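You operate a simulated robot arm through the tools that you are given. There is no shell and no other tool. Be economical: measure what you need, move in short steps, check, and stop when the job is done.

Carry out the task below with a simulated two-armed robot. There is one attempt and no reset: what you move stays moved.

TASK
Carry the basket with both arms and set it on the tea table top.

Only the result counts: the job must be done as asked and must still hold three seconds after the hand-in. Knocking over, shifting, dropping, spilling or breaking anything else fails it.

THE ROBOT
Two 7-joint arms with two-finger parallel grippers on one trunk, on a base that drives. Base frame: it is fixed to the floor where the robot stands at the start and does not move with it; the origin is under the middle of the robot, x ahead of it, y to its left, z up. Readings come in cm, rad, newtons and seconds.
The left shoulder is at the start at [7, 13.4, 95], the right one opposite. With the tool pointing down near the work surface each hand reaches from about 10 to 56 cm from the robot's upright axis, wherever it stands, measured 20 degrees to its own side. Places, roughly: tea table top [40, 90, 80]. Payload 1.57 kg a hand.
The TCP of each hand is the grasp point between the finger pads, 3 cm short of the fingertips. In the tool frame z runs along the fingers and y along their closing line. Largest opening 8 cm; finger width 1.7, thickness 1.2; the body of the gripper, 4 by 8.2 cm, starts 8 cm behind the TCP.
Orientation is that of the tool frame in the base frame, as a unit quaternion [x, y, z, w]. With the fingers straight down and closing along the base's y, the tool's x points along the base's -x, its y along +y and its z along -z.

THE INTERFACE
- The arms move only by the tool drive_tool. It takes "left_motion", "right_motion" or both (then of equal length, played together; a hand with none holds still); each is a list of rows, each an object of numbers (a shift or turn left out is 0, a gripper value left out holds the last): "x", "y", "z": the shift along the tool's x, y, z in cm; "wx", "wy", "wz": the turn, a rotation vector about the tool's x, y, z in rad; "gripper": the finger opening in cm, from 0 to 8. In form: [{"x": .., "y": .., "z": .., "wx": .., "wy": .., "wz": .., "gripper": ..}, ...]. A call has 1 to 20 rows; each row is the pose to reach, as a shift and turn from the pose commanded when the call began, along the tool's axes at that moment. Each row takes 0.2 s and may step no farther than 5 cm and 0.15 rad from the row before; otherwise, or with a gripper value out of range, the whole call is refused. Where a pose cannot be reached the arm comes as near as it can. A force on the tool above 40 N (or 10 N above the force at the start of the call, whichever is more), or a blocked arm, ends the call early, and 0.2 s more pass. Each finger travels about 15.3 cm/s and halts on what it meets, pressing with about 30 N; the grip force reading is that of the motor and also rises with nothing between the fingers. The clock runs only during rows and for 0.2 s after the last one: add rows that repeat a pose to give the fingers time. It gives the time, the measured TCP pose, the force on the tool (base axes), the opening and the grip force at its end, in the units of the frame above (readings bear some noise), with the torque about the TCP (base axes, N m) and any sound that the robot's microphone picked up.
- Cameras (640 x 400 px; columns grow to the right, rows downward): "scene" is now at [12.92, 3.69, 117.7]; the picture's right is [0.43, -0.90, 0.00], its down [-0.54, -0.26, -0.80] and it looks along [0.72, 0.35, -0.60] (base axes); focal length 214 px, centre (320, 200). "left" rides on the left gripper at [7.2, 0.7, -12.2] in its tool frame; the picture's right is [-0.09, 1.00, 0.00], its down [-0.84, -0.08, -0.54] and it looks along [-0.54, -0.05, 0.84] (tool axes); focal length 238 px, centre (320, 200). "right" rides on the right gripper at [7.2, -0.7, -12.2] in its tool frame; the picture's right is [0.09, 1.00, 0.00], its down [-0.84, 0.08, -0.54] and it looks along [-0.54, 0.05, 0.84] (tool axes); focal length 238 px, centre (320, 200). There is no depth. A picture from a camera that has moved, and an enlarged one, comes with that camera's place and axes in the base frame and with its lens.
- snapshot(camera): a new picture of that camera. The clock stands still meanwhile.
- raise_lower(by): slides the trunk up (or, below 0, down) by that many cm; the arms and the scene camera ride with it, the base frame stays. It gives what a move gives, with no picture.
- base_move(legs): drives the robot by 1 to 6 legs, each [ahead, left, turn to the left] in cm, cm and rad, along the robot's own axes; the way and the turn of a leg run together, so that a leg with both is an arc; at most 150 cm and 3.142 rad a leg. The arms and the cameras ride along, it lands a little off, and it stops where it bumps. It gives what a move gives.
- turn_head(pan, tilt): turns the head with the scene camera to pan (to the left, within 1.501 rad either way) and tilt (down, from -0.506 to 1.204), counted from straight ahead of the robot. It gives what a move gives.
- close_up(camera, box): a new picture of the part [left, top, right, bottom] of that camera's present view, enlarged. The clock stands still meanwhile.
- finish_job(): hands the job in; it is judged then, once.

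Work in short steps. Places have to be worked out from the pictures, the camera data and where the tool is seen: move nearer, look again, correct. Check each grasp and each placing, and mend what went wrong. You have 120 turns and 108 pictures in all, those below and enlarged ones among them. Open the grippers and draw the arms clear of the work before you hand the job in, unless the task says otherwise; then end with one line.

The tools are called after "Request:" as name(argument=value, ...) on one line, values as JSON. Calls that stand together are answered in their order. drive_tool: Moves the arms, as the interface text tells. Its arguments: {"type":"object","properties":{"left_motion":{"type":"array","items":{"type":"object","properties":{"x":{"type":"number"},"y":{"type":"number"},"z":{"type":"number"},"wx":{"type":"number"},"wy":{"type":"number"},"wz":{"type":"number"},"gripper":{"type":"number"}}}},"right_motion":{"type":"array","items":{"type":"object","properties":{"x":{"type":"number"},"y":{"type":"number"},"z":{"type":"number"},"wx":{"type":"number"},"wy":{"type":"number"},"wz":{"type":"number"},"gripper":{"type":"number"}}}}},"required":[]} The other tools are called the same way: raise_lower (by) slides the trunk up or down; base_move (legs) drives the base; turn_head (pan, tilt) turns the head that bears the scene camera; snapshot (camera) takes a picture; close_up (camera, box) takes an enlarged picture of a part of a camera's view; finish_job () hands the job in.

At the start:

```text
clock: 0.0
left_tool_pos: [34.51, 41.51, 106.79]
left_tool_rot: [0.001, 1.0, 0.0, 0.0]
left_force: [-0.3, -0.9, -0.6]
left_wrist_torque: [0.01, -0.02, -0.02]
left_grip_width: 7.99
left_gripper_force: 0.0
right_tool_pos: [38.89, 3.18, 107.99]
right_tool_rot: [0.001, 1.0, 0.0, 0.001]
right_force: [-0.2, -0.3, -0.1]
right_wrist_torque: [-0.01, -0.01, -0.02]
right_grip_width: 8.01
right_gripper_force: 0.0
trunk travel left (down, up): [-52.4, 41.6]
robot x, y, heading: [0.04, 0.43, 0.001]
head pan, tilt: [0.447, 0.641]
```

scene: 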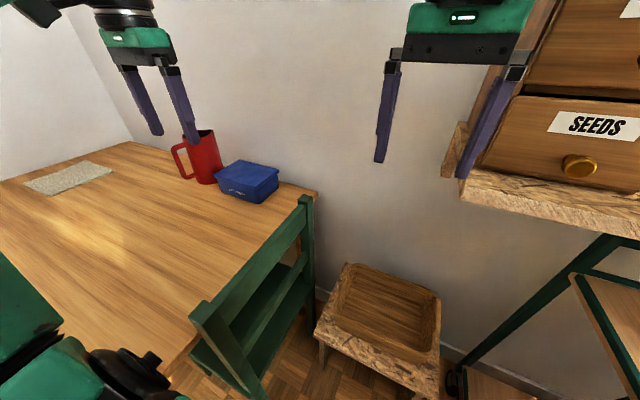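
right: 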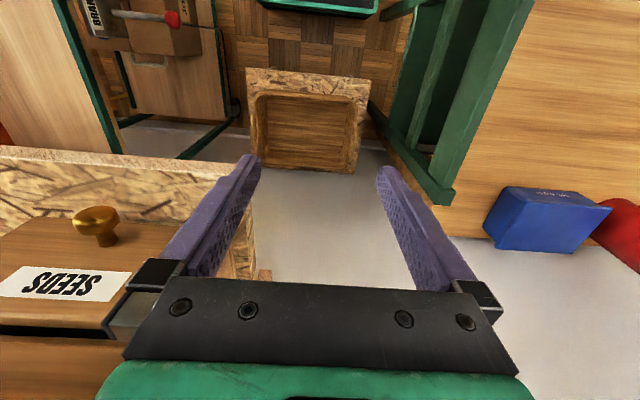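
left: 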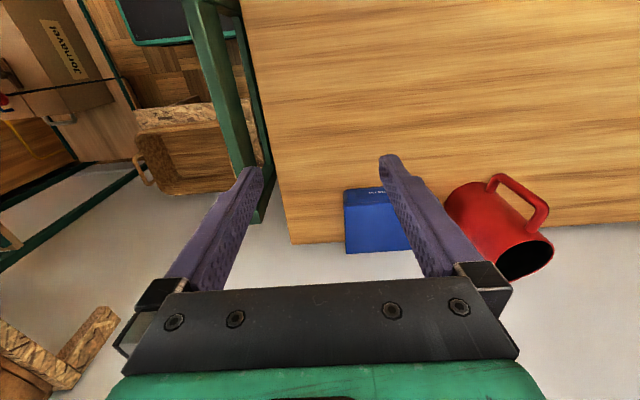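

The basket seems to be the wooden tray-like box in the lower middle; I look closer.

Request:
close_up(camera="scene", box=[280, 230, 480, 400])

Request:
close_up(camera="left", box=[80, 60, 300, 240])

Request:
turn_head(pan=0.2, tilt=1.0)

Request:
snapshot(camera="scene")

```text
2.35 times, centred on (380, 315) of scene
camera zoom: at [12.92, 3.69, 117.7], right [0.43, -0.9, 0.0], down [-0.54, -0.26, -0.8], along [0.72, 0.35, -0.6], focal length 505 px, centre (179, -71)
```

zoom: 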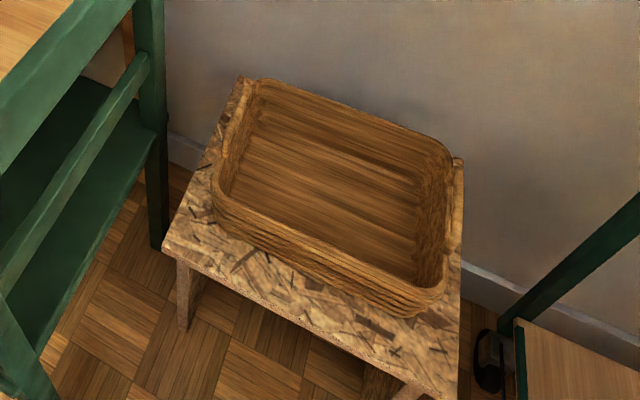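

```text
2.22 times, centred on (190, 150) of left
camera zoom: at [27.29, 42.07, 118.99], right [0.09, 1.0, 0.0], down [0.84, -0.08, 0.54], along [0.54, -0.05, -0.84], focal length 530 px, centre (609, 311)
```

zoom: 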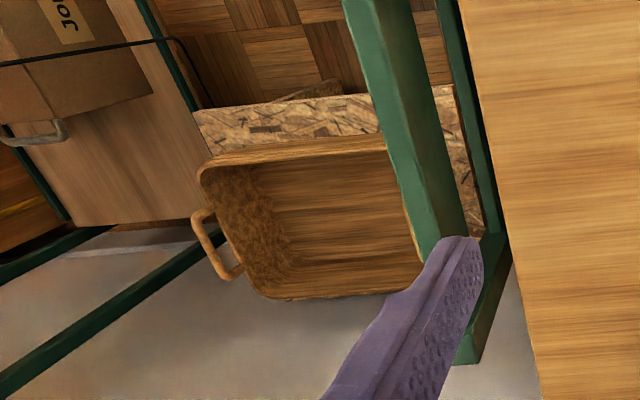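

```text
clock: 0.8
left_tool_pos: [34.55, 41.46, 106.82]
left_tool_rot: [0.0, 1.0, 0.0, 0.0]
left_force: [-0.8, -0.1, 0.0]
left_wrist_torque: [0.04, -0.06, -0.02]
left_grip_width: 8.0
left_gripper_force: 0.1
right_tool_pos: [38.8, 3.07, 107.94]
right_tool_rot: [0.001, 1.0, 0.0, 0.001]
right_force: [-0.1, 0.1, -0.2]
right_wrist_torque: [0.02, -0.01, -0.01]
right_grip_width: 7.98
right_gripper_force: 0.0
trunk travel left (down, up): [-52.4, 41.6]
robot x, y, heading: [0.25, -0.09, 0.005]
head pan, tilt: [0.201, 1.0]
```

```text
102 pictures are left
camera scene: at [11.89, 1.33, 114.86], right [0.2, -0.98, 0.0], down [-0.82, -0.17, -0.54], along [0.53, 0.11, -0.84], focal length 214 px, centre (320, 200)
```

scene: 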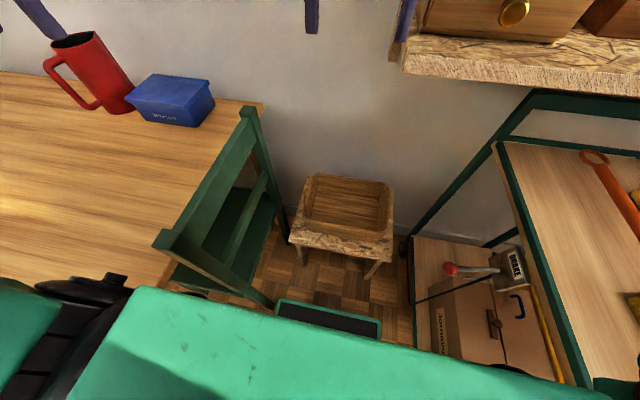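

The basket sits on the stool, centred near (55,0), handles at its y ends; a shelf hangs over its right part and a chair is at left. I survey the room.

Request:
turn_head(pan=1.3, tilt=0.6)

Request:
snapshot(camera="scene")

Request:
turn_head(pan=-0.5, tilt=0.6)

Request:
snapshot(camera="scene")

Request:
turn_head(pan=0, tilt=0.75)

Request:
snapshot(camera="scene")

```text
clock: 2.2
left_tool_pos: [34.41, 41.41, 106.86]
left_tool_rot: [0.0, 1.0, 0.0, 0.0]
left_force: [0.0, 1.1, 0.1]
left_wrist_torque: [0.02, -0.01, 0.0]
left_grip_width: 8.02
left_gripper_force: 0.1
right_tool_pos: [38.84, 3.01, 108.05]
right_tool_rot: [0.001, 1.0, 0.0, 0.0]
right_force: [-0.6, 0.4, -0.4]
right_wrist_torque: [0.0, 0.01, -0.01]
right_grip_width: 8.01
right_gripper_force: 0.0
trunk travel left (down, up): [-52.4, 41.6]
robot x, y, heading: [0.09, -0.05, -0.001]
head pan, tilt: [1.3, 0.6]
```

```text
101 pictures are left
camera scene: at [7.44, 8.44, 118.05], right [0.96, -0.27, 0.0], down [-0.15, -0.54, -0.82], along [0.22, 0.79, -0.57], focal length 214 px, centre (320, 200)
```

scene: 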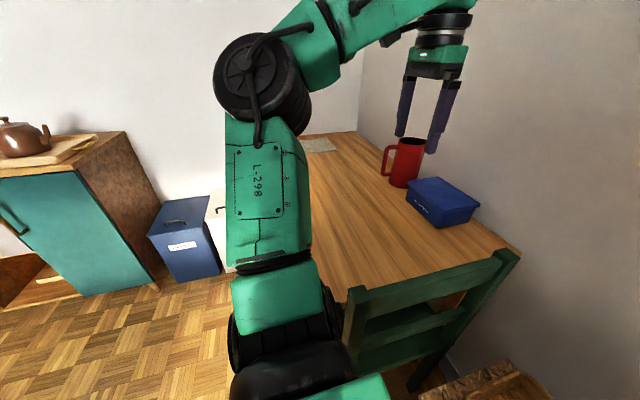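

```text
clock: 4.0
left_tool_pos: [34.36, 41.52, 106.73]
left_tool_rot: [0.001, 1.0, 0.0, 0.0]
left_force: [-0.4, 0.6, -0.5]
left_wrist_torque: [-0.01, 0.0, 0.01]
left_grip_width: 7.99
left_gripper_force: 0.1
right_tool_pos: [38.77, 3.23, 108.0]
right_tool_rot: [0.001, 1.0, 0.0, 0.0]
right_force: [0.0, 0.0, 0.1]
right_wrist_torque: [0.0, 0.0, -0.01]
right_grip_width: 7.99
right_gripper_force: 0.0
trunk travel left (down, up): [-52.4, 41.6]
robot x, y, heading: [-0.04, 0.03, -0.0]
head pan, tilt: [-0.499, 0.6]
```

```text
100 pictures are left
camera scene: at [12.83, -4.3, 118.06], right [-0.48, -0.88, 0.0], down [-0.5, 0.27, -0.83], along [0.72, -0.39, -0.56], focal length 214 px, centre (320, 200)
```

scene: 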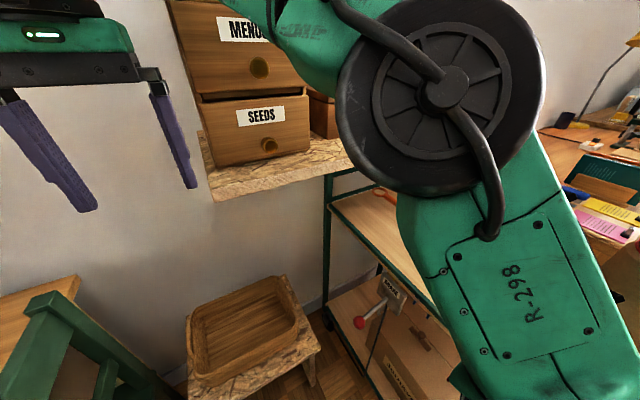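

```text
clock: 4.9
left_tool_pos: [34.51, 41.57, 106.72]
left_tool_rot: [0.001, 1.0, 0.001, 0.001]
left_force: [0.0, -0.1, -0.7]
left_wrist_torque: [0.05, 0.01, -0.03]
left_grip_width: 7.99
left_gripper_force: 0.1
right_tool_pos: [38.77, 3.09, 107.89]
right_tool_rot: [0.001, 1.0, 0.0, 0.001]
right_force: [0.4, 0.5, 0.0]
right_wrist_torque: [0.04, -0.02, 0.04]
right_grip_width: 7.97
right_gripper_force: 0.0
trunk travel left (down, up): [-52.4, 41.6]
robot x, y, heading: [-0.33, 0.11, -0.001]
head pan, tilt: [0.0, 0.75]
```

```text
99 pictures are left
camera scene: at [13.35, -0.08, 116.77], right [0.0, -1.0, 0.0], down [-0.68, 0.0, -0.73], along [0.73, 0.0, -0.68], focal length 214 px, centre (320, 200)
```

scene: 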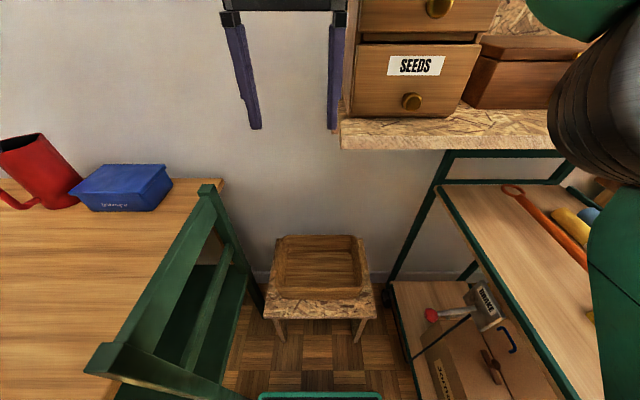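

I measured shelf front at x≈37, y<-3, bottom z≈103; chair back at y≈26–28, top z≈83; cart y<-38. Now the handles in detail.

Request:
close_up(camera="scene", box=[255, 225, 385, 306])

Request:
close_up(camera="right", box=[225, 60, 385, 180])

```text
4.92 times, centred on (320, 266) of scene
camera zoom: at [13.35, -0.08, 116.77], right [0.0, -1.0, 0.0], down [-0.68, 0.0, -0.73], along [0.73, 0.0, -0.68], focal length 1056 px, centre (320, -122)
```

zoom: 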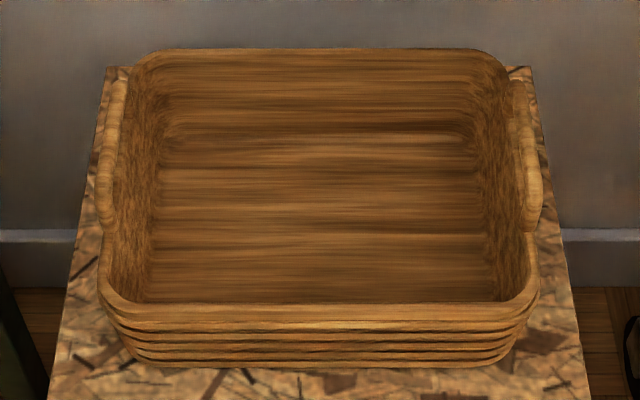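

```text
3.33 times, centred on (305, 120) of right
camera zoom: at [31.58, 2.49, 120.18], right [-0.09, 1.0, 0.0], down [0.84, 0.08, 0.54], along [0.54, 0.05, -0.84], focal length 794 px, centre (370, 467)
```

zoom: 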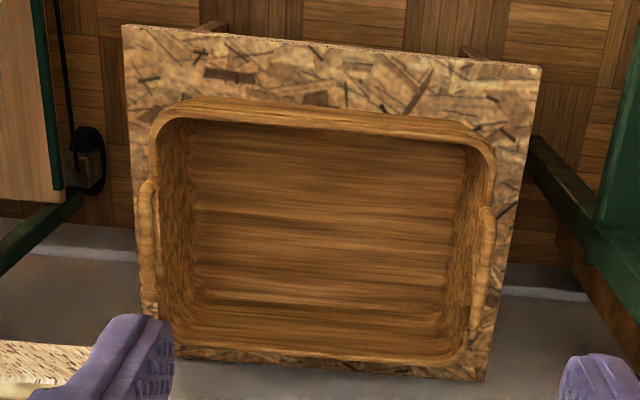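

Handles: bars along x at about (52.9, ±14.4, 54), hands already oriented properly. I first bring the hands inward: right back out of the shelf's way, left over to y≈14.5.

Request:
drive_tool(right_motion=[{"x": 3}, {"x": 6}, {"x": 9}, {"x": 10, "y": -3}, {"x": 10, "y": -7}, {"x": 10, "y": -11}, {"x": 10, "y": -15}, {"x": 10, "y": -17}], left_motion=[{"x": 0}, {"x": 0}, {"y": 0}, {"x": 1, "y": -4}, {"x": 2, "y": -8.5}, {"x": 3, "y": -13}, {"x": 4, "y": -17.5}, {"x": 4, "y": -22}])

Request:
turn_head(pan=-0.6, tilt=0.6)

Request:
snapshot(camera="scene")

Request:
turn_head(pan=0.7, tilt=0.6)

Request:
snapshot(camera="scene")

```text
clock: 6.7
left_tool_pos: [30.66, 19.01, 106.66]
left_tool_rot: [0.0, 1.0, 0.001, 0.0]
left_force: [0.2, -0.8, -0.5]
left_wrist_torque: [0.05, 0.01, 0.01]
left_grip_width: 8.0
left_gripper_force: 0.0
right_tool_pos: [29.01, -14.38, 107.8]
right_tool_rot: [0.0, 1.0, 0.001, -0.001]
right_force: [0.0, 0.4, -0.3]
right_wrist_torque: [0.03, 0.0, -0.04]
right_grip_width: 8.0
right_gripper_force: 0.0
trunk travel left (down, up): [-52.4, 41.6]
robot x, y, heading: [-0.2, 0.22, -0.001]
head pan, tilt: [0.0, 0.75]
```

```text
clock: 7.7
left_tool_pos: [30.63, 19.32, 106.53]
left_tool_rot: [0.0, 1.0, 0.0, 0.0]
left_force: [-0.3, 0.1, 0.7]
left_wrist_torque: [0.02, -0.02, 0.01]
left_grip_width: 8.02
left_gripper_force: 0.0
right_tool_pos: [28.88, -14.22, 107.85]
right_tool_rot: [0.0, 1.0, 0.001, 0.001]
right_force: [-0.2, -0.5, 1.0]
right_wrist_torque: [0.02, 0.02, 0.0]
right_grip_width: 8.01
right_gripper_force: 0.1
trunk travel left (down, up): [-52.4, 41.6]
robot x, y, heading: [-0.24, -0.12, -0.002]
head pan, tilt: [-0.6, 0.6]
```

```text
96 pictures are left
camera scene: at [12.36, -5.08, 118.05], right [-0.56, -0.83, 0.0], down [-0.47, 0.32, -0.82], along [0.68, -0.47, -0.57], focal length 214 px, centre (320, 200)
```

scene: 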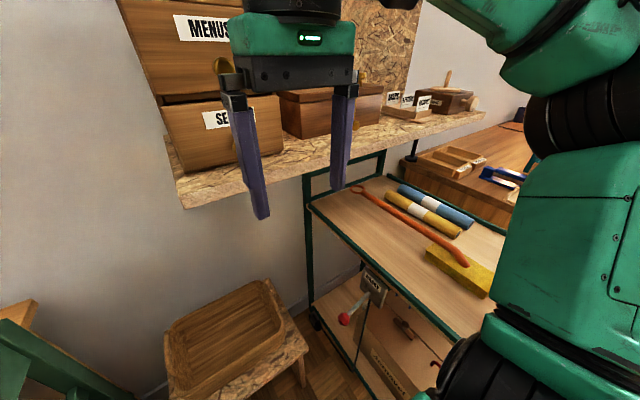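

```text
clock: 9.2
left_tool_pos: [30.62, 19.29, 106.68]
left_tool_rot: [0.0, 1.0, 0.0, 0.0]
left_force: [0.6, 0.2, -0.1]
left_wrist_torque: [-0.02, 0.0, -0.01]
left_grip_width: 7.98
left_gripper_force: 0.0
right_tool_pos: [28.88, -14.22, 107.73]
right_tool_rot: [0.0, 1.0, 0.0, 0.001]
right_force: [0.0, 0.2, 0.6]
right_wrist_torque: [0.0, 0.01, 0.02]
right_grip_width: 8.02
right_gripper_force: 0.0
trunk travel left (down, up): [-52.4, 41.6]
robot x, y, heading: [-0.0, -0.52, 0.001]
head pan, tilt: [0.7, 0.6]
```

```text
95 pictures are left
camera scene: at [11.83, 5.61, 118.06], right [0.64, -0.77, 0.0], down [-0.43, -0.36, -0.83], along [0.63, 0.53, -0.56], focal length 214 px, centre (320, 200)
```

scene: 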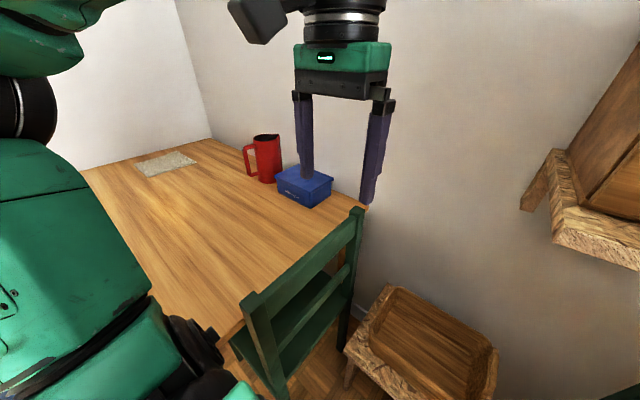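

Both hands are clear and elbows sit out at x≈15. I lower both to z≈76 and line up y.

Request:
drive_tool(left_motion=[{"y": -1, "z": 4}, {"y": -2, "z": 8}, {"y": -3, "z": 12}, {"y": -4, "z": 16}, {"y": -4.8, "z": 20}, {"y": -4.8, "z": 24}, {"y": -4.8, "z": 28}, {"y": -4.8, "z": 31}], right_motion=[{"z": 4}, {"z": 8}, {"z": 12}, {"z": 16}, {"z": 20}, {"z": 24}, {"z": 28}, {"z": 32}])

Request:
snapshot(camera="scene")

Request:
turn_head(pan=-0.5, tilt=0.7)

Request:
snapshot(camera="scene")

```text
clock: 11.0
left_tool_pos: [32.86, 14.47, 79.0]
left_tool_rot: [0.0, 1.0, 0.001, 0.0]
left_force: [-0.5, 1.1, 0.6]
left_wrist_torque: [-0.01, -0.02, 0.02]
left_grip_width: 8.01
left_gripper_force: 0.1
left hand out of reach, approached as far as the arm can: row 7, 8
right_tool_pos: [29.21, -13.64, 75.59]
right_tool_rot: [0.0, 1.0, -0.001, 0.001]
right_force: [-0.5, 0.3, 1.0]
right_wrist_torque: [0.02, 0.01, 0.03]
right_grip_width: 8.02
right_gripper_force: 0.2
trunk travel left (down, up): [-52.4, 41.6]
robot x, y, heading: [0.06, -0.26, -0.005]
head pan, tilt: [0.7, 0.6]
```

```text
94 pictures are left
camera scene: at [11.83, 5.6, 118.06], right [0.64, -0.76, 0.0], down [-0.43, -0.36, -0.83], along [0.63, 0.53, -0.56], focal length 214 px, centre (320, 200)
```

scene: 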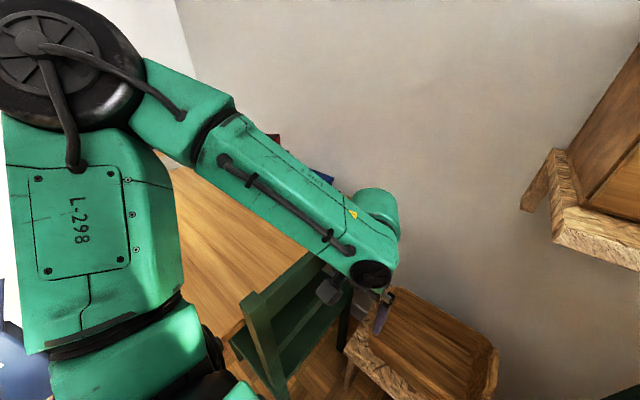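

```text
clock: 12.4
left_tool_pos: [32.97, 14.53, 78.93]
left_tool_rot: [0.0, 1.0, 0.0, 0.0]
left_force: [0.1, -0.3, 0.0]
left_wrist_torque: [0.04, -0.02, 0.01]
left_grip_width: 7.99
left_gripper_force: 0.1
right_tool_pos: [29.12, -13.72, 75.73]
right_tool_rot: [0.001, 1.0, 0.0, 0.001]
right_force: [-0.1, 0.2, -0.4]
right_wrist_torque: [-0.01, 0.02, 0.0]
right_grip_width: 7.99
right_gripper_force: 0.1
trunk travel left (down, up): [-52.4, 41.6]
robot x, y, heading: [0.19, -0.1, -0.003]
head pan, tilt: [-0.499, 0.7]
```

```text
93 pictures are left
camera scene: at [12.53, -4.14, 117.19], right [-0.48, -0.88, 0.0], down [-0.57, 0.31, -0.76], along [0.67, -0.37, -0.64], focal length 214 px, centre (320, 200)
```

scene: 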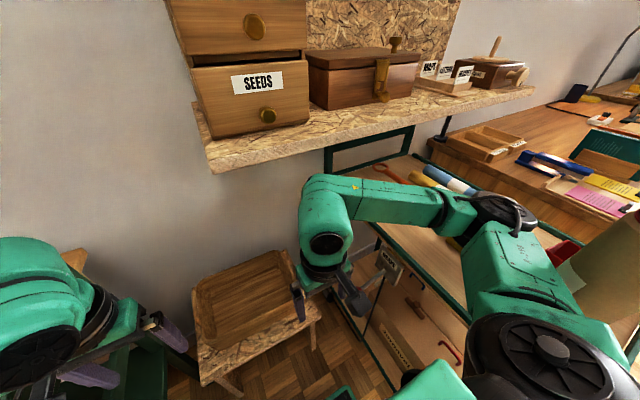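

Left arm needs more extension to go lower; right is fine. I drive ahead 7 cm (slightly right, away from the chair).

Request:
base_move(legs=[[7, -1.5, 0]])

Request:
drive_tool(left_motion=[{"x": -3}, {"x": -6, "z": 0}, {"x": -9, "z": 1}, {"x": -12, "z": 2}, {"x": -14, "z": 4}], right_motion=[{"x": -3}, {"x": -6, "z": 0}, {"x": -9, "z": 1}, {"x": -13, "z": 2}, {"x": -16, "z": 4}])

Request:
turn_head(pan=0.0, tilt=0.8)

Request:
snapshot(camera="scene")

Request:
snapshot(camera="left")

Request:
snapshot(camera="right")

```text
clock: 13.4
left_tool_pos: [40.03, 12.99, 78.93]
left_tool_rot: [0.0, 1.0, 0.0, 0.0]
left_force: [-0.2, 0.5, 0.4]
left_wrist_torque: [0.01, 0.0, 0.05]
left_grip_width: 8.03
left_gripper_force: 0.1
right_tool_pos: [36.31, -15.26, 75.69]
right_tool_rot: [0.001, 1.0, 0.001, 0.0]
right_force: [-0.5, 0.2, 0.1]
right_wrist_torque: [-0.02, -0.01, 0.01]
right_grip_width: 8.03
right_gripper_force: 0.0
trunk travel left (down, up): [-52.4, 41.6]
robot x, y, heading: [6.97, -1.2, 0.003]
head pan, tilt: [-0.499, 0.7]
```

```text
clock: 14.6
left_tool_pos: [54.37, 13.08, 74.57]
left_tool_rot: [0.0, 1.0, 0.001, 0.0]
left_force: [0.3, 0.0, 0.3]
left_wrist_torque: [-0.02, 0.01, -0.01]
left_grip_width: 7.99
left_gripper_force: 0.1
right_tool_pos: [52.32, -15.22, 71.69]
right_tool_rot: [0.0, 1.0, 0.0, 0.0]
right_force: [-0.3, 0.7, -0.6]
right_wrist_torque: [0.02, 0.01, 0.04]
right_grip_width: 8.01
right_gripper_force: 0.0
trunk travel left (down, up): [-52.4, 41.6]
robot x, y, heading: [7.16, -1.47, 0.001]
head pan, tilt: [-0.499, 0.7]
```

```text
clock: 15.5
left_tool_pos: [54.36, 13.08, 74.76]
left_tool_rot: [0.0, 1.0, 0.0, 0.0]
left_force: [0.3, 0.2, 0.0]
left_wrist_torque: [-0.05, -0.02, 0.04]
left_grip_width: 8.0
left_gripper_force: 0.1
right_tool_pos: [52.11, -15.12, 71.79]
right_tool_rot: [0.001, 1.0, 0.0, 0.001]
right_force: [-0.3, -0.2, 0.7]
right_wrist_torque: [0.0, 0.05, -0.02]
right_grip_width: 8.0
right_gripper_force: 0.0
trunk travel left (down, up): [-52.4, 41.6]
robot x, y, heading: [6.99, -1.35, -0.001]
head pan, tilt: [0.0, 0.799]
```

```text
92 pictures are left
camera scene: at [20.24, -1.56, 116.37], right [0.0, -1.0, 0.0], down [-0.72, 0.0, -0.7], along [0.7, 0.0, -0.72], focal length 214 px, centre (320, 200)
```

scene: 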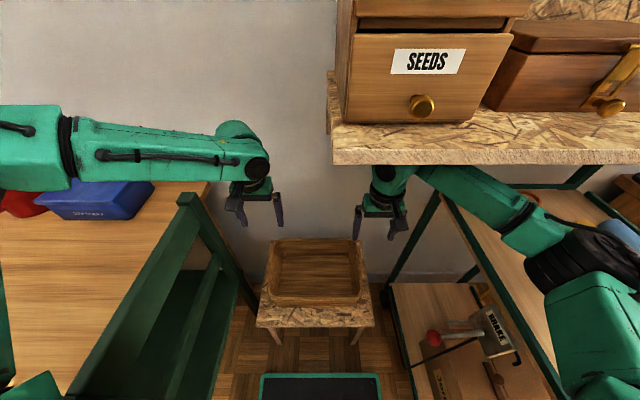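

```text
91 pictures are left
camera left: at [47.04, 13.7, 86.92], right [0.09, 1.0, 0.0], down [0.84, -0.08, 0.54], along [0.54, -0.05, -0.84], focal length 238 px, centre (320, 200)
```

left: 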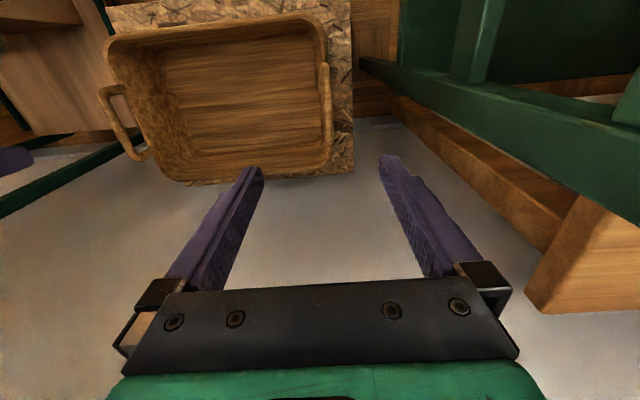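

```text
90 pictures are left
camera right: at [44.87, -15.85, 83.92], right [-0.09, 1.0, 0.0], down [0.84, 0.08, 0.54], along [0.54, 0.05, -0.84], focal length 238 px, centre (320, 200)
```

right: 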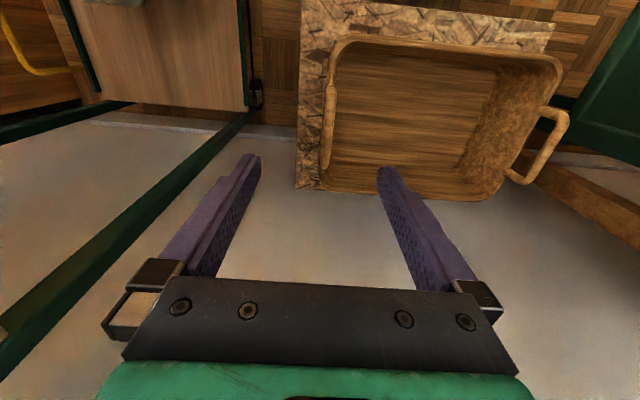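

Both cameras agree: handles at (53.7, 13.8, 55) and (53.4, -14.2, 55). I align above them at z≈62 and look again.

Request:
drive_tool(left_motion=[{"x": 0.7, "y": 0.7, "z": 3, "gripper": 6}, {"x": 0.7, "y": 0.7, "z": 6}, {"x": 0.7, "y": 0.7, "z": 9}, {"x": 0.7, "y": 0.7, "z": 12.5}], right_motion=[{"x": -1.2, "y": 1.0, "z": 3, "gripper": 6}, {"x": -1.2, "y": 1.0, "z": 5}, {"x": -1.2, "y": 1.0, "z": 7}, {"x": -1.2, "y": 1.0, "z": 9.5}])

Request:
snapshot(camera="left")

Request:
snapshot(camera="right")

```text
clock: 16.5
left_tool_pos: [52.9, 14.37, 63.31]
left_tool_rot: [0.0, 1.0, 0.0, 0.0]
left_force: [0.3, -0.6, -0.6]
left_wrist_torque: [0.01, 0.0, 0.0]
left_grip_width: 6.02
left_gripper_force: 0.1
left hand out of reach, approached as far as the arm can: row 4
right_tool_pos: [53.54, -14.09, 62.15]
right_tool_rot: [0.001, 1.0, 0.001, 0.0]
right_force: [-0.2, 0.5, 0.4]
right_wrist_torque: [-0.02, -0.01, 0.02]
right_grip_width: 6.01
right_gripper_force: 0.0
trunk travel left (down, up): [-52.4, 41.6]
robot x, y, heading: [6.89, -1.34, 0.0]
head pan, tilt: [0.0, 0.799]
```

```text
89 pictures are left
camera left: at [45.64, 15.06, 75.42], right [0.09, 1.0, 0.0], down [0.84, -0.08, 0.54], along [0.54, -0.05, -0.84], focal length 238 px, centre (320, 200)
```

left: 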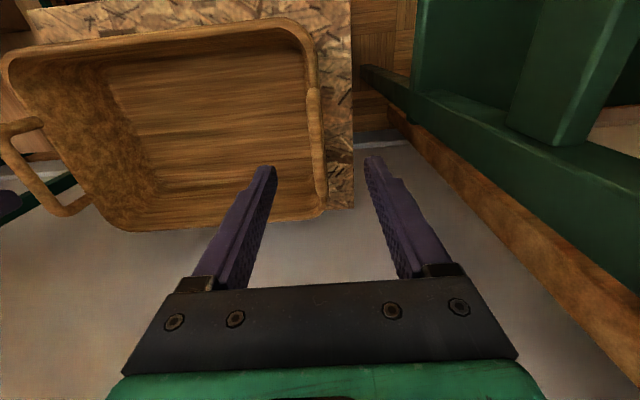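

```text
88 pictures are left
camera right: at [46.26, -14.78, 74.24], right [-0.09, 1.0, 0.0], down [0.84, 0.08, 0.54], along [0.54, 0.05, -0.84], focal length 238 px, centre (320, 200)
```

right: 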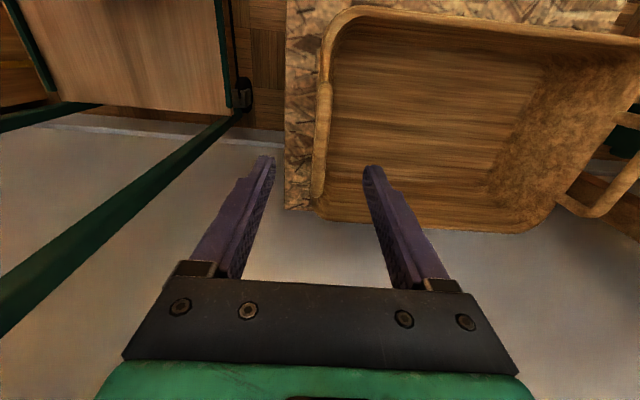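

The left arm stops at z≈63; I look at its elbow to understand why.

Request:
turn_head(pan=0.9, tilt=0.6)

Request:
snapshot(camera="scene")

Request:
turn_head(pan=-0.9, tilt=0.6)

Request:
snapshot(camera="scene")

```text
clock: 17.7
left_tool_pos: [52.94, 14.42, 63.27]
left_tool_rot: [-0.001, 1.0, 0.0, -0.001]
left_force: [-0.1, 0.8, 0.3]
left_wrist_torque: [0.01, 0.02, 0.03]
left_grip_width: 5.99
left_gripper_force: 0.1
right_tool_pos: [53.51, -14.18, 62.03]
right_tool_rot: [0.001, 1.0, 0.0, 0.001]
right_force: [0.1, 0.3, 0.6]
right_wrist_torque: [0.02, -0.03, 0.01]
right_grip_width: 6.02
right_gripper_force: 0.1
trunk travel left (down, up): [-52.4, 41.6]
robot x, y, heading: [7.03, -1.29, 0.004]
head pan, tilt: [0.901, 0.6]
```

```text
87 pictures are left
camera scene: at [17.66, 5.37, 118.05], right [0.78, -0.62, 0.0], down [-0.35, -0.44, -0.82], along [0.51, 0.65, -0.57], focal length 214 px, centre (320, 200)
```

scene: 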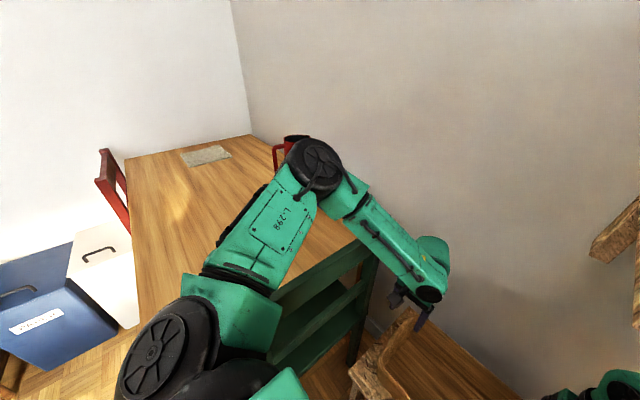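

```text
clock: 19.5
left_tool_pos: [52.78, 14.43, 63.34]
left_tool_rot: [-0.001, 1.0, 0.0, 0.0]
left_force: [-0.5, 0.1, 1.8]
left_wrist_torque: [0.03, 0.01, 0.03]
left_grip_width: 6.0
left_gripper_force: 0.1
right_tool_pos: [53.46, -14.07, 61.99]
right_tool_rot: [0.001, 1.0, 0.0, 0.001]
right_force: [0.7, -0.1, -0.6]
right_wrist_torque: [-0.02, 0.02, 0.01]
right_grip_width: 5.99
right_gripper_force: 0.1
trunk travel left (down, up): [-52.4, 41.6]
robot x, y, heading: [7.33, -1.12, 0.001]
head pan, tilt: [-0.901, 0.6]
```

```text
86 pictures are left
camera scene: at [17.65, -8.48, 118.06], right [-0.78, -0.62, 0.0], down [-0.35, 0.44, -0.82], along [0.51, -0.65, -0.57], focal length 214 px, centre (320, 200)
```

scene: 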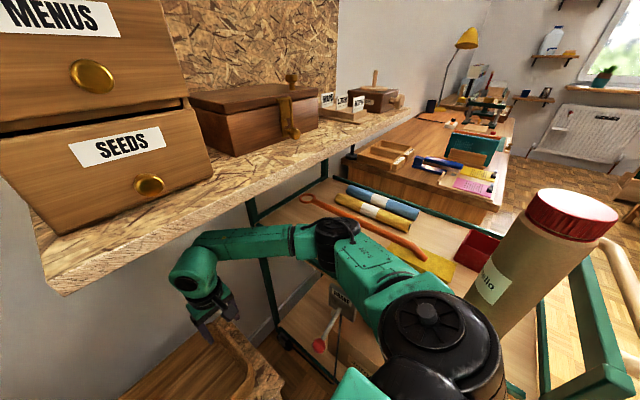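

Left elbow sits at ~(46,43,95) and seems at a joint limit; right elbow is ~10 cm above the cart. Raising the trunk and reaching further down should help both, so I go up 10 cm and then lower the hands.

Request:
raise_lower(by=10)

Request:
drive_tool(left_motion=[{"z": 2}, {"z": 4}, {"z": 6}, {"z": 8}, {"z": 10}], right_motion=[{"z": 2}, {"z": 4}, {"z": 6}, {"z": 8}, {"z": 10}])

Request:
snapshot(camera="scene")

```text
clock: 20.9
left_tool_pos: [52.91, 14.39, 73.3]
left_tool_rot: [0.0, 1.0, 0.0, 0.0]
left_force: [-0.5, -0.1, -0.2]
left_wrist_torque: [0.0, -0.01, 0.02]
left_grip_width: 6.0
left_gripper_force: 0.1
right_tool_pos: [53.5, -14.11, 72.07]
right_tool_rot: [0.001, 1.0, 0.0, 0.001]
right_force: [-0.1, -0.6, 0.7]
right_wrist_torque: [0.0, 0.01, -0.01]
right_grip_width: 6.01
right_gripper_force: 0.1
trunk travel left (down, up): [-62.4, 31.6]
robot x, y, heading: [6.99, -1.41, 0.001]
head pan, tilt: [-0.901, 0.6]
```

```text
clock: 22.1
left_tool_pos: [49.69, 17.28, 68.48]
left_tool_rot: [0.001, 1.0, -0.001, 0.0]
left_force: [0.3, -0.1, -0.2]
left_wrist_torque: [-0.06, -0.01, -0.04]
left_grip_width: 5.98
left_gripper_force: 0.1
left hand out of reach, approached as far as the arm can: row 1, 2, 3, 4, 5
right_tool_pos: [53.42, -13.91, 61.98]
right_tool_rot: [0.0, 1.0, -0.001, 0.001]
right_force: [-0.3, -0.5, 0.8]
right_wrist_torque: [-0.01, 0.01, 0.01]
right_grip_width: 6.01
right_gripper_force: 0.1
trunk travel left (down, up): [-62.4, 31.6]
robot x, y, heading: [7.07, -1.49, -0.005]
head pan, tilt: [-0.901, 0.6]
```

```text
85 pictures are left
camera scene: at [17.66, -8.47, 128.06], right [-0.78, -0.62, 0.0], down [-0.35, 0.44, -0.83], along [0.51, -0.65, -0.57], focal length 214 px, centre (320, 200)
```

scene: 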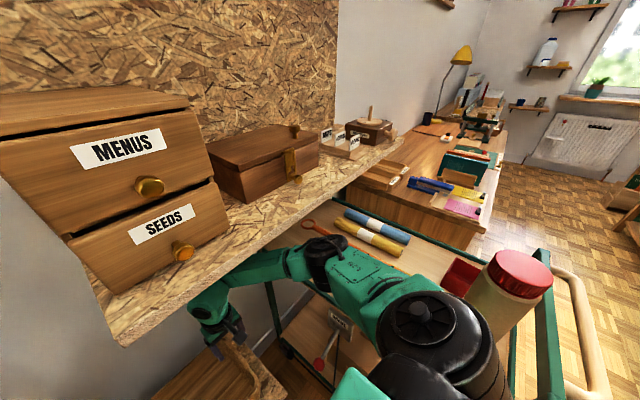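

Left is in a bad elbow branch. I'll back off with hands above the basket and re-route the left arm the mirror way of the right one. First I check the space behind.

Request:
turn_head(pan=-1.5, tilt=0.5)

Request:
snapshot(camera="scene")

Request:
turn_head(pan=1.5, tilt=0.5)

Request:
snapshot(camera="scene")

```text
clock: 23.1
left_tool_pos: [49.62, 17.23, 68.44]
left_tool_rot: [0.0, 1.0, -0.001, 0.001]
left_force: [-0.5, 0.4, -0.5]
left_wrist_torque: [0.01, -0.01, -0.03]
left_grip_width: 6.0
left_gripper_force: 0.1
right_tool_pos: [53.31, -13.96, 62.1]
right_tool_rot: [0.001, 1.0, 0.001, 0.0]
right_force: [0.3, 0.1, -0.4]
right_wrist_torque: [-0.01, 0.03, 0.02]
right_grip_width: 6.01
right_gripper_force: 0.1
trunk travel left (down, up): [-62.4, 31.6]
robot x, y, heading: [7.24, -1.5, 0.0]
head pan, tilt: [-1.499, 0.499]
```

```text
84 pictures are left
camera scene: at [12.82, -10.63, 128.96], right [-1.0, -0.07, 0.0], down [-0.03, 0.48, -0.88], along [0.06, -0.88, -0.48], focal length 214 px, centre (320, 200)
```

scene: 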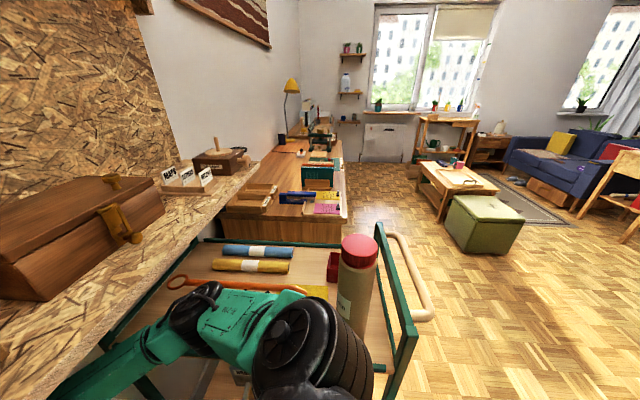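

```text
clock: 25.7
left_tool_pos: [49.77, 17.23, 68.37]
left_tool_rot: [0.001, 1.0, -0.001, 0.001]
left_force: [0.7, -0.5, -0.2]
left_wrist_torque: [0.01, -0.01, 0.05]
left_grip_width: 6.01
left_gripper_force: 0.2
right_tool_pos: [53.54, -14.02, 62.07]
right_tool_rot: [0.001, 1.0, 0.0, 0.0]
right_force: [-0.2, -0.1, 0.4]
right_wrist_torque: [-0.02, 0.01, 0.02]
right_grip_width: 6.01
right_gripper_force: 0.1
trunk travel left (down, up): [-62.4, 31.6]
robot x, y, heading: [7.02, -1.62, 0.004]
head pan, tilt: [1.499, 0.499]
```

```text
83 pictures are left
camera scene: at [12.81, 7.52, 128.97], right [1.0, -0.07, 0.0], down [-0.03, -0.48, -0.88], along [0.06, 0.88, -0.48], focal length 214 px, centre (320, 200)
```

scene: 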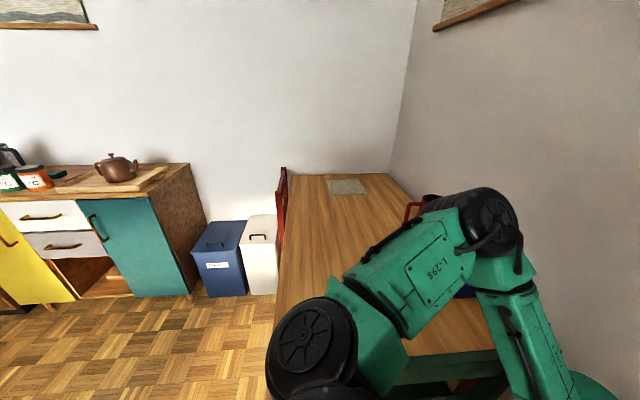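

The floor behind is open, and the table spans x≈5–63, y≈28–150. I back off 18 cm, then lift the left hand and route it across centre.

Request:
base_move(legs=[[-18, 0, 0]])

Request:
drive_tool(left_motion=[{"z": 6}, {"z": 2}, {"z": -2}, {"z": -6}, {"z": -10}, {"z": -14}, {"z": -18}, {"z": -22}, {"z": -26}, {"z": -30}, {"z": -34}, {"z": -38}, {"z": -42}, {"z": -44}])

```text
clock: 27.1
left_tool_pos: [32.19, 17.2, 68.58]
left_tool_rot: [-0.001, 1.0, -0.001, 0.002]
left_force: [-0.1, -0.1, -0.8]
left_wrist_torque: [-0.02, -0.02, -0.03]
left_grip_width: 6.01
left_gripper_force: 0.1
right_tool_pos: [35.79, -13.97, 62.08]
right_tool_rot: [0.0, 1.0, 0.0, 0.001]
right_force: [0.0, -0.6, 0.8]
right_wrist_torque: [0.01, 0.0, 0.0]
right_grip_width: 6.0
right_gripper_force: 0.0
trunk travel left (down, up): [-62.4, 31.6]
robot x, y, heading: [-10.21, -1.49, 0.003]
head pan, tilt: [1.499, 0.499]
```

```text
refused: row 1 steps farther than a row can; nothing moved
```

The first step was too long; I redo it as a plain rise.

Request:
drive_tool(left_motion=[{"z": -4.5}, {"z": -9}, {"z": -13.5}, {"z": -18}, {"z": -22.5}, {"z": -27}, {"z": -31.5}, {"z": -36}, {"z": -40.5}, {"z": -45}, {"z": -49.5}, {"z": -54}])

Request:
turn_head(pan=0.5, tilt=0.6)

Request:
snapshot(camera="scene")

```text
clock: 29.8
left_tool_pos: [30.04, 18.41, 118.14]
left_tool_rot: [-0.001, 1.0, -0.001, 0.003]
left_force: [-0.2, 0.0, 0.3]
left_wrist_torque: [-0.01, -0.04, 0.01]
left_grip_width: 6.01
left_gripper_force: 0.0
left hand out of reach, approached as far as the arm can: row 11, 12
right_tool_pos: [35.92, -13.96, 62.16]
right_tool_rot: [0.0, 1.0, 0.0, 0.002]
right_force: [-0.2, 0.7, 0.4]
right_wrist_torque: [-0.02, -0.01, 0.0]
right_grip_width: 5.98
right_gripper_force: 0.1
trunk travel left (down, up): [-62.4, 31.6]
robot x, y, heading: [-10.24, -1.27, -0.003]
head pan, tilt: [1.499, 0.499]
```

```text
clock: 31.0
left_tool_pos: [30.4, 18.56, 117.93]
left_tool_rot: [-0.001, 1.0, -0.001, 0.001]
left_force: [-0.8, 0.5, 0.2]
left_wrist_torque: [0.03, 0.01, 0.03]
left_grip_width: 5.99
left_gripper_force: 0.0
right_tool_pos: [35.95, -13.95, 62.11]
right_tool_rot: [0.0, 1.0, 0.0, 0.0]
right_force: [-0.1, 0.0, -0.6]
right_wrist_torque: [0.01, 0.02, 0.0]
right_grip_width: 6.02
right_gripper_force: 0.1
trunk travel left (down, up): [-62.4, 31.6]
robot x, y, heading: [-10.34, -0.96, 0.002]
head pan, tilt: [0.499, 0.6]
```

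```text
82 pictures are left
camera scene: at [2.42, 2.7, 128.06], right [0.48, -0.88, 0.0], down [-0.5, -0.27, -0.82], along [0.72, 0.4, -0.57], focal length 214 px, centre (320, 200)
```

scene: 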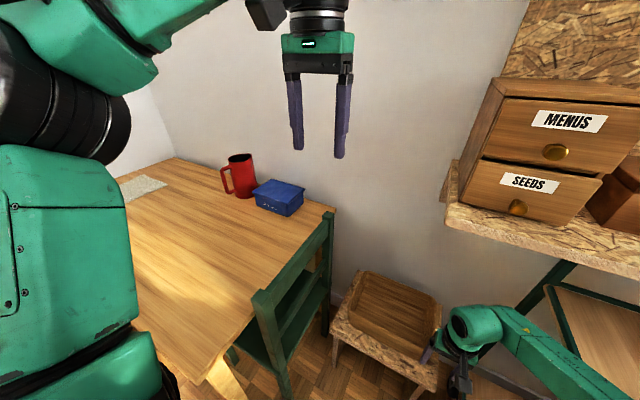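

Now sweep the left hand across to y≈-1 at x≈27 (clear of the shelf), then back out to y≈14 at x≈20.

Request:
drive_tool(left_motion=[{"x": 4, "y": 0}, {"x": 8, "y": 0}, {"x": 9, "y": -4}, {"x": 9, "y": -8}, {"x": 9, "y": -12}, {"x": 9, "y": -16}])

Request:
snapshot(camera="scene")

```text
clock: 32.4
left_tool_pos: [19.91, 5.89, 116.33]
left_tool_rot: [-0.002, 1.0, -0.001, 0.002]
left_force: [-0.4, 0.0, 0.6]
left_wrist_torque: [-0.02, -0.04, 0.01]
left_grip_width: 6.02
left_gripper_force: 0.1
left hand out of reach, approached as far as the arm can: row 5, 6
right_tool_pos: [35.9, -13.87, 62.15]
right_tool_rot: [0.001, 1.0, 0.001, 0.001]
right_force: [0.4, 0.0, 0.1]
right_wrist_torque: [0.01, -0.02, -0.02]
right_grip_width: 6.03
right_gripper_force: 0.1
trunk travel left (down, up): [-62.4, 31.6]
robot x, y, heading: [-10.33, -1.67, -0.001]
head pan, tilt: [0.499, 0.6]
```

```text
81 pictures are left
camera scene: at [2.28, 2.67, 128.08], right [0.48, -0.88, 0.0], down [-0.49, -0.27, -0.83], along [0.72, 0.4, -0.56], focal length 214 px, centre (320, 200)
```

scene: 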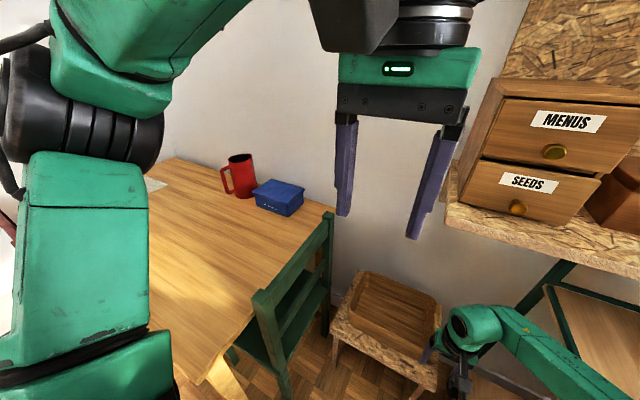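

The left arm hits a limit again; I test whether yawing the wrist one way relieves it.

Request:
drive_tool(left_motion=[{"wz": 0.14}, {"wz": 0.28}, {"wz": 0.42}, {"wz": 0.56}, {"wz": 0.56}])

Request:
drive_tool(left_motion=[{"wz": -0.14}, {"wz": -0.28}, {"wz": -0.42}, {"wz": -0.56}, {"wz": -0.7}, {"wz": -0.84}, {"wz": -0.98}, {"wz": -1.12}, {"wz": -1.12}])

```text
clock: 33.6
left_tool_pos: [19.77, 6.04, 116.16]
left_tool_rot: [0.276, 0.961, 0.0, 0.0]
left_force: [0.3, -1.0, -0.6]
left_wrist_torque: [0.0, 0.03, 0.0]
left_grip_width: 6.02
left_gripper_force: 0.1
right_tool_pos: [36.02, -13.8, 62.04]
right_tool_rot: [0.0, 1.0, -0.001, 0.001]
right_force: [0.4, -0.5, -1.0]
right_wrist_torque: [0.0, -0.02, 0.0]
right_grip_width: 6.0
right_gripper_force: 0.0
trunk travel left (down, up): [-62.4, 31.6]
robot x, y, heading: [-10.05, -1.73, -0.004]
head pan, tilt: [0.499, 0.6]
```

```text
clock: 35.6
left_tool_pos: [19.67, 6.16, 116.43]
left_tool_rot: [-0.278, 0.961, 0.0, 0.0]
left_force: [0.4, -0.4, 0.3]
left_wrist_torque: [0.03, 0.02, -0.01]
left_grip_width: 6.0
left_gripper_force: 0.0
right_tool_pos: [35.86, -13.9, 62.15]
right_tool_rot: [0.001, 1.0, 0.0, 0.0]
right_force: [0.4, 0.4, -1.0]
right_wrist_torque: [0.03, 0.01, 0.0]
right_grip_width: 6.01
right_gripper_force: 0.1
trunk travel left (down, up): [-62.4, 31.6]
robot x, y, heading: [-10.21, -1.19, -0.001]
head pan, tilt: [0.499, 0.6]
```

Yaw is free; the elbow is simply too high (z≈118 vs 92 on the right). I restore the yaw and move to the mirror of the right arm's start pose at larger x.

Request:
drive_tool(left_motion=[{"wz": 0.14}, {"wz": 0.28}, {"wz": 0.42}, {"wz": 0.562}])

Request:
drive_tool(left_motion=[{"x": -4}, {"x": -8.5}, {"x": -8.5, "y": -3}, {"x": -8.5, "y": -6}, {"x": -8.5, "y": -9}])

Request:
turn_head(pan=0.9, tilt=0.4)

Request:
snapshot(camera="scene")

```text
clock: 36.6
left_tool_pos: [19.61, 6.22, 116.29]
left_tool_rot: [0.001, 1.0, -0.001, 0.001]
left_force: [0.5, 1.3, 0.9]
left_wrist_torque: [0.0, 0.01, 0.03]
left_grip_width: 6.01
left_gripper_force: 0.0
right_tool_pos: [36.0, -13.87, 62.08]
right_tool_rot: [0.0, 1.0, 0.0, 0.001]
right_force: [0.0, 1.0, 0.8]
right_wrist_torque: [-0.01, 0.0, 0.0]
right_grip_width: 5.99
right_gripper_force: 0.0
trunk travel left (down, up): [-62.4, 31.6]
robot x, y, heading: [-10.36, -1.38, 0.001]
head pan, tilt: [0.499, 0.6]
```

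```text
clock: 37.8
left_tool_pos: [24.72, 6.54, 113.49]
left_tool_rot: [0.001, 1.0, 0.0, 0.002]
left_force: [0.0, -0.5, 0.2]
left_wrist_torque: [-0.03, 0.0, -0.01]
left_grip_width: 6.0
left_gripper_force: 0.1
left hand out of reach, approached as far as the arm can: row 1, 2, 3, 4, 5
right_tool_pos: [35.95, -13.94, 62.1]
right_tool_rot: [0.0, 1.0, 0.001, 0.001]
right_force: [0.7, 0.9, 0.1]
right_wrist_torque: [0.0, 0.02, -0.03]
right_grip_width: 5.98
right_gripper_force: 0.2
trunk travel left (down, up): [-62.4, 31.6]
robot x, y, heading: [-10.45, -1.66, 0.0]
head pan, tilt: [0.499, 0.6]
```

```text
clock: 38.7
left_tool_pos: [24.74, 6.53, 113.35]
left_tool_rot: [0.001, 1.0, -0.001, 0.001]
left_force: [0.2, 0.5, -0.1]
left_wrist_torque: [0.02, 0.05, 0.0]
left_grip_width: 6.01
left_gripper_force: 0.2
right_tool_pos: [35.91, -13.92, 62.13]
right_tool_rot: [0.001, 1.0, 0.0, 0.001]
right_force: [0.4, -0.4, 0.0]
right_wrist_torque: [-0.01, 0.01, -0.02]
right_grip_width: 6.02
right_gripper_force: 0.2
trunk travel left (down, up): [-62.4, 31.6]
robot x, y, heading: [-10.31, -1.6, 0.006]
head pan, tilt: [0.901, 0.4]
```

```text
80 pictures are left
camera scene: at [0.41, 5.71, 129.88], right [0.78, -0.62, 0.0], down [-0.24, -0.31, -0.92], along [0.57, 0.72, -0.39], focal length 214 px, centre (320, 200)
```

scene: 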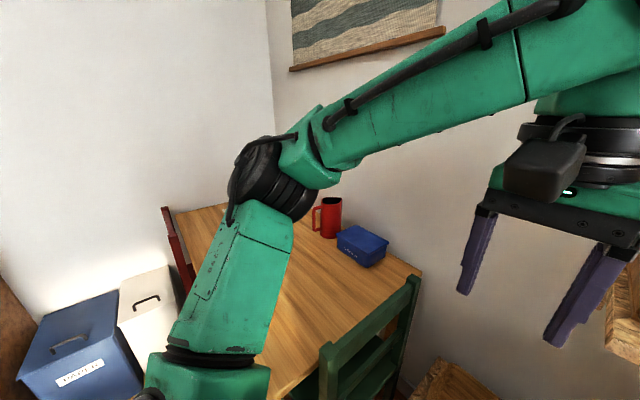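

I'll retreat to open floor and re-pose the left arm freely: go out to the left, down, then in.

Request:
base_move(legs=[[-50, 0, 0]])

Request:
drive_tool(left_motion=[{"y": 4}, {"y": 8}, {"y": 12}, {"y": 16}, {"y": 20}, {"y": 24}, {"y": 28}, {"y": 32}, {"y": 32}])

Request:
drive_tool(left_motion=[{"z": 4}, {"z": 8}, {"z": 12}, {"z": 16}, {"z": 20}, {"z": 24}, {"z": 28}, {"z": 32}, {"z": 36}, {"z": 40}, {"z": 44}])

Request:
snapshot(camera="scene")

```text
clock: 40.7
left_tool_pos: [-7.83, 6.46, 114.01]
left_tool_rot: [-0.158, 0.987, 0.002, 0.017]
left_force: [-0.8, -0.7, -0.1]
left_wrist_torque: [0.02, 0.0, -0.01]
left_grip_width: 5.97
left_gripper_force: 0.2
right_tool_pos: [12.73, -9.56, 64.66]
right_tool_rot: [-0.149, 0.988, 0.004, 0.035]
right_force: [-0.4, 0.4, 0.5]
right_wrist_torque: [-0.04, -0.01, -0.01]
right_grip_width: 6.0
right_gripper_force: 0.0
trunk travel left (down, up): [-62.4, 31.6]
robot x, y, heading: [-35.51, -11.49, 0.317]
head pan, tilt: [0.901, 0.4]
stopped in leg 1: the robot was blocked; the commanded pose is now the measured one
```

```text
clock: 42.7
left_tool_pos: [-18.11, 36.51, 114.11]
left_tool_rot: [-0.159, 0.987, 0.003, 0.016]
left_force: [0.3, 0.0, -0.1]
left_wrist_torque: [0.0, -0.03, -0.02]
left_grip_width: 6.02
left_gripper_force: 0.1
right_tool_pos: [12.27, -9.36, 64.67]
right_tool_rot: [-0.151, 0.988, 0.004, 0.033]
right_force: [0.3, 0.2, -0.1]
right_wrist_torque: [0.0, -0.01, -0.03]
right_grip_width: 6.03
right_gripper_force: 0.0
trunk travel left (down, up): [-62.4, 31.6]
robot x, y, heading: [-35.89, -11.07, 0.32]
head pan, tilt: [0.901, 0.4]
```

```text
clock: 45.1
left_tool_pos: [-16.86, 37.55, 70.19]
left_tool_rot: [-0.158, 0.987, 0.003, 0.017]
left_force: [0.4, 0.3, -0.4]
left_wrist_torque: [0.01, 0.01, -0.05]
left_grip_width: 5.99
left_gripper_force: 0.1
right_tool_pos: [12.38, -9.24, 64.64]
right_tool_rot: [-0.151, 0.988, 0.004, 0.033]
right_force: [-0.3, -0.6, -0.6]
right_wrist_torque: [-0.01, 0.02, 0.01]
right_grip_width: 5.99
right_gripper_force: 0.1
trunk travel left (down, up): [-62.4, 31.6]
robot x, y, heading: [-36.07, -11.41, 0.316]
head pan, tilt: [0.901, 0.4]
```

```text
79 pictures are left
camera scene: at [-28.68, -1.33, 129.96], right [0.94, -0.34, 0.01], down [-0.13, -0.36, -0.92], along [0.32, 0.87, -0.39], focal length 214 px, centre (320, 200)
```

scene: 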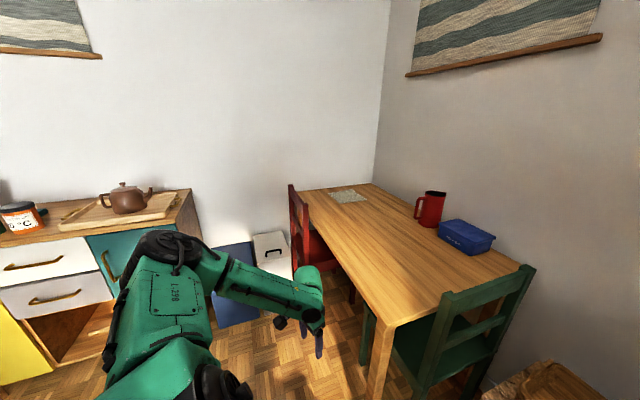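

The base was blocked and twisted — something on the right (likely the right elbow against the bottle/cart). I look there at once.

Request:
turn_head(pan=-1.2, tilt=0.5)

Request:
snapshot(camera="scene")

```text
clock: 47.1
left_tool_pos: [-17.01, 37.47, 70.31]
left_tool_rot: [-0.158, 0.987, 0.003, 0.017]
left_force: [-1.2, -0.7, 0.5]
left_wrist_torque: [-0.02, -0.01, -0.01]
left_grip_width: 6.01
left_gripper_force: 0.1
right_tool_pos: [12.34, -9.22, 64.63]
right_tool_rot: [-0.152, 0.988, 0.005, 0.033]
right_force: [0.4, 0.4, -0.2]
right_wrist_torque: [0.04, 0.02, 0.0]
right_grip_width: 6.05
right_gripper_force: 0.0
trunk travel left (down, up): [-62.4, 31.6]
robot x, y, heading: [-36.21, -11.14, 0.321]
head pan, tilt: [-1.201, 0.499]
```

```text
78 pictures are left
camera scene: at [-26.07, -17.01, 129.05], right [-0.77, -0.64, 0.0], down [-0.3, 0.37, -0.88], along [0.56, -0.68, -0.48], focal length 214 px, centre (320, 200)
```

scene: 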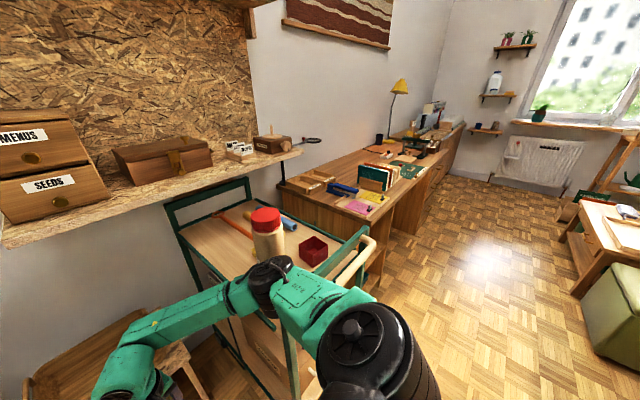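

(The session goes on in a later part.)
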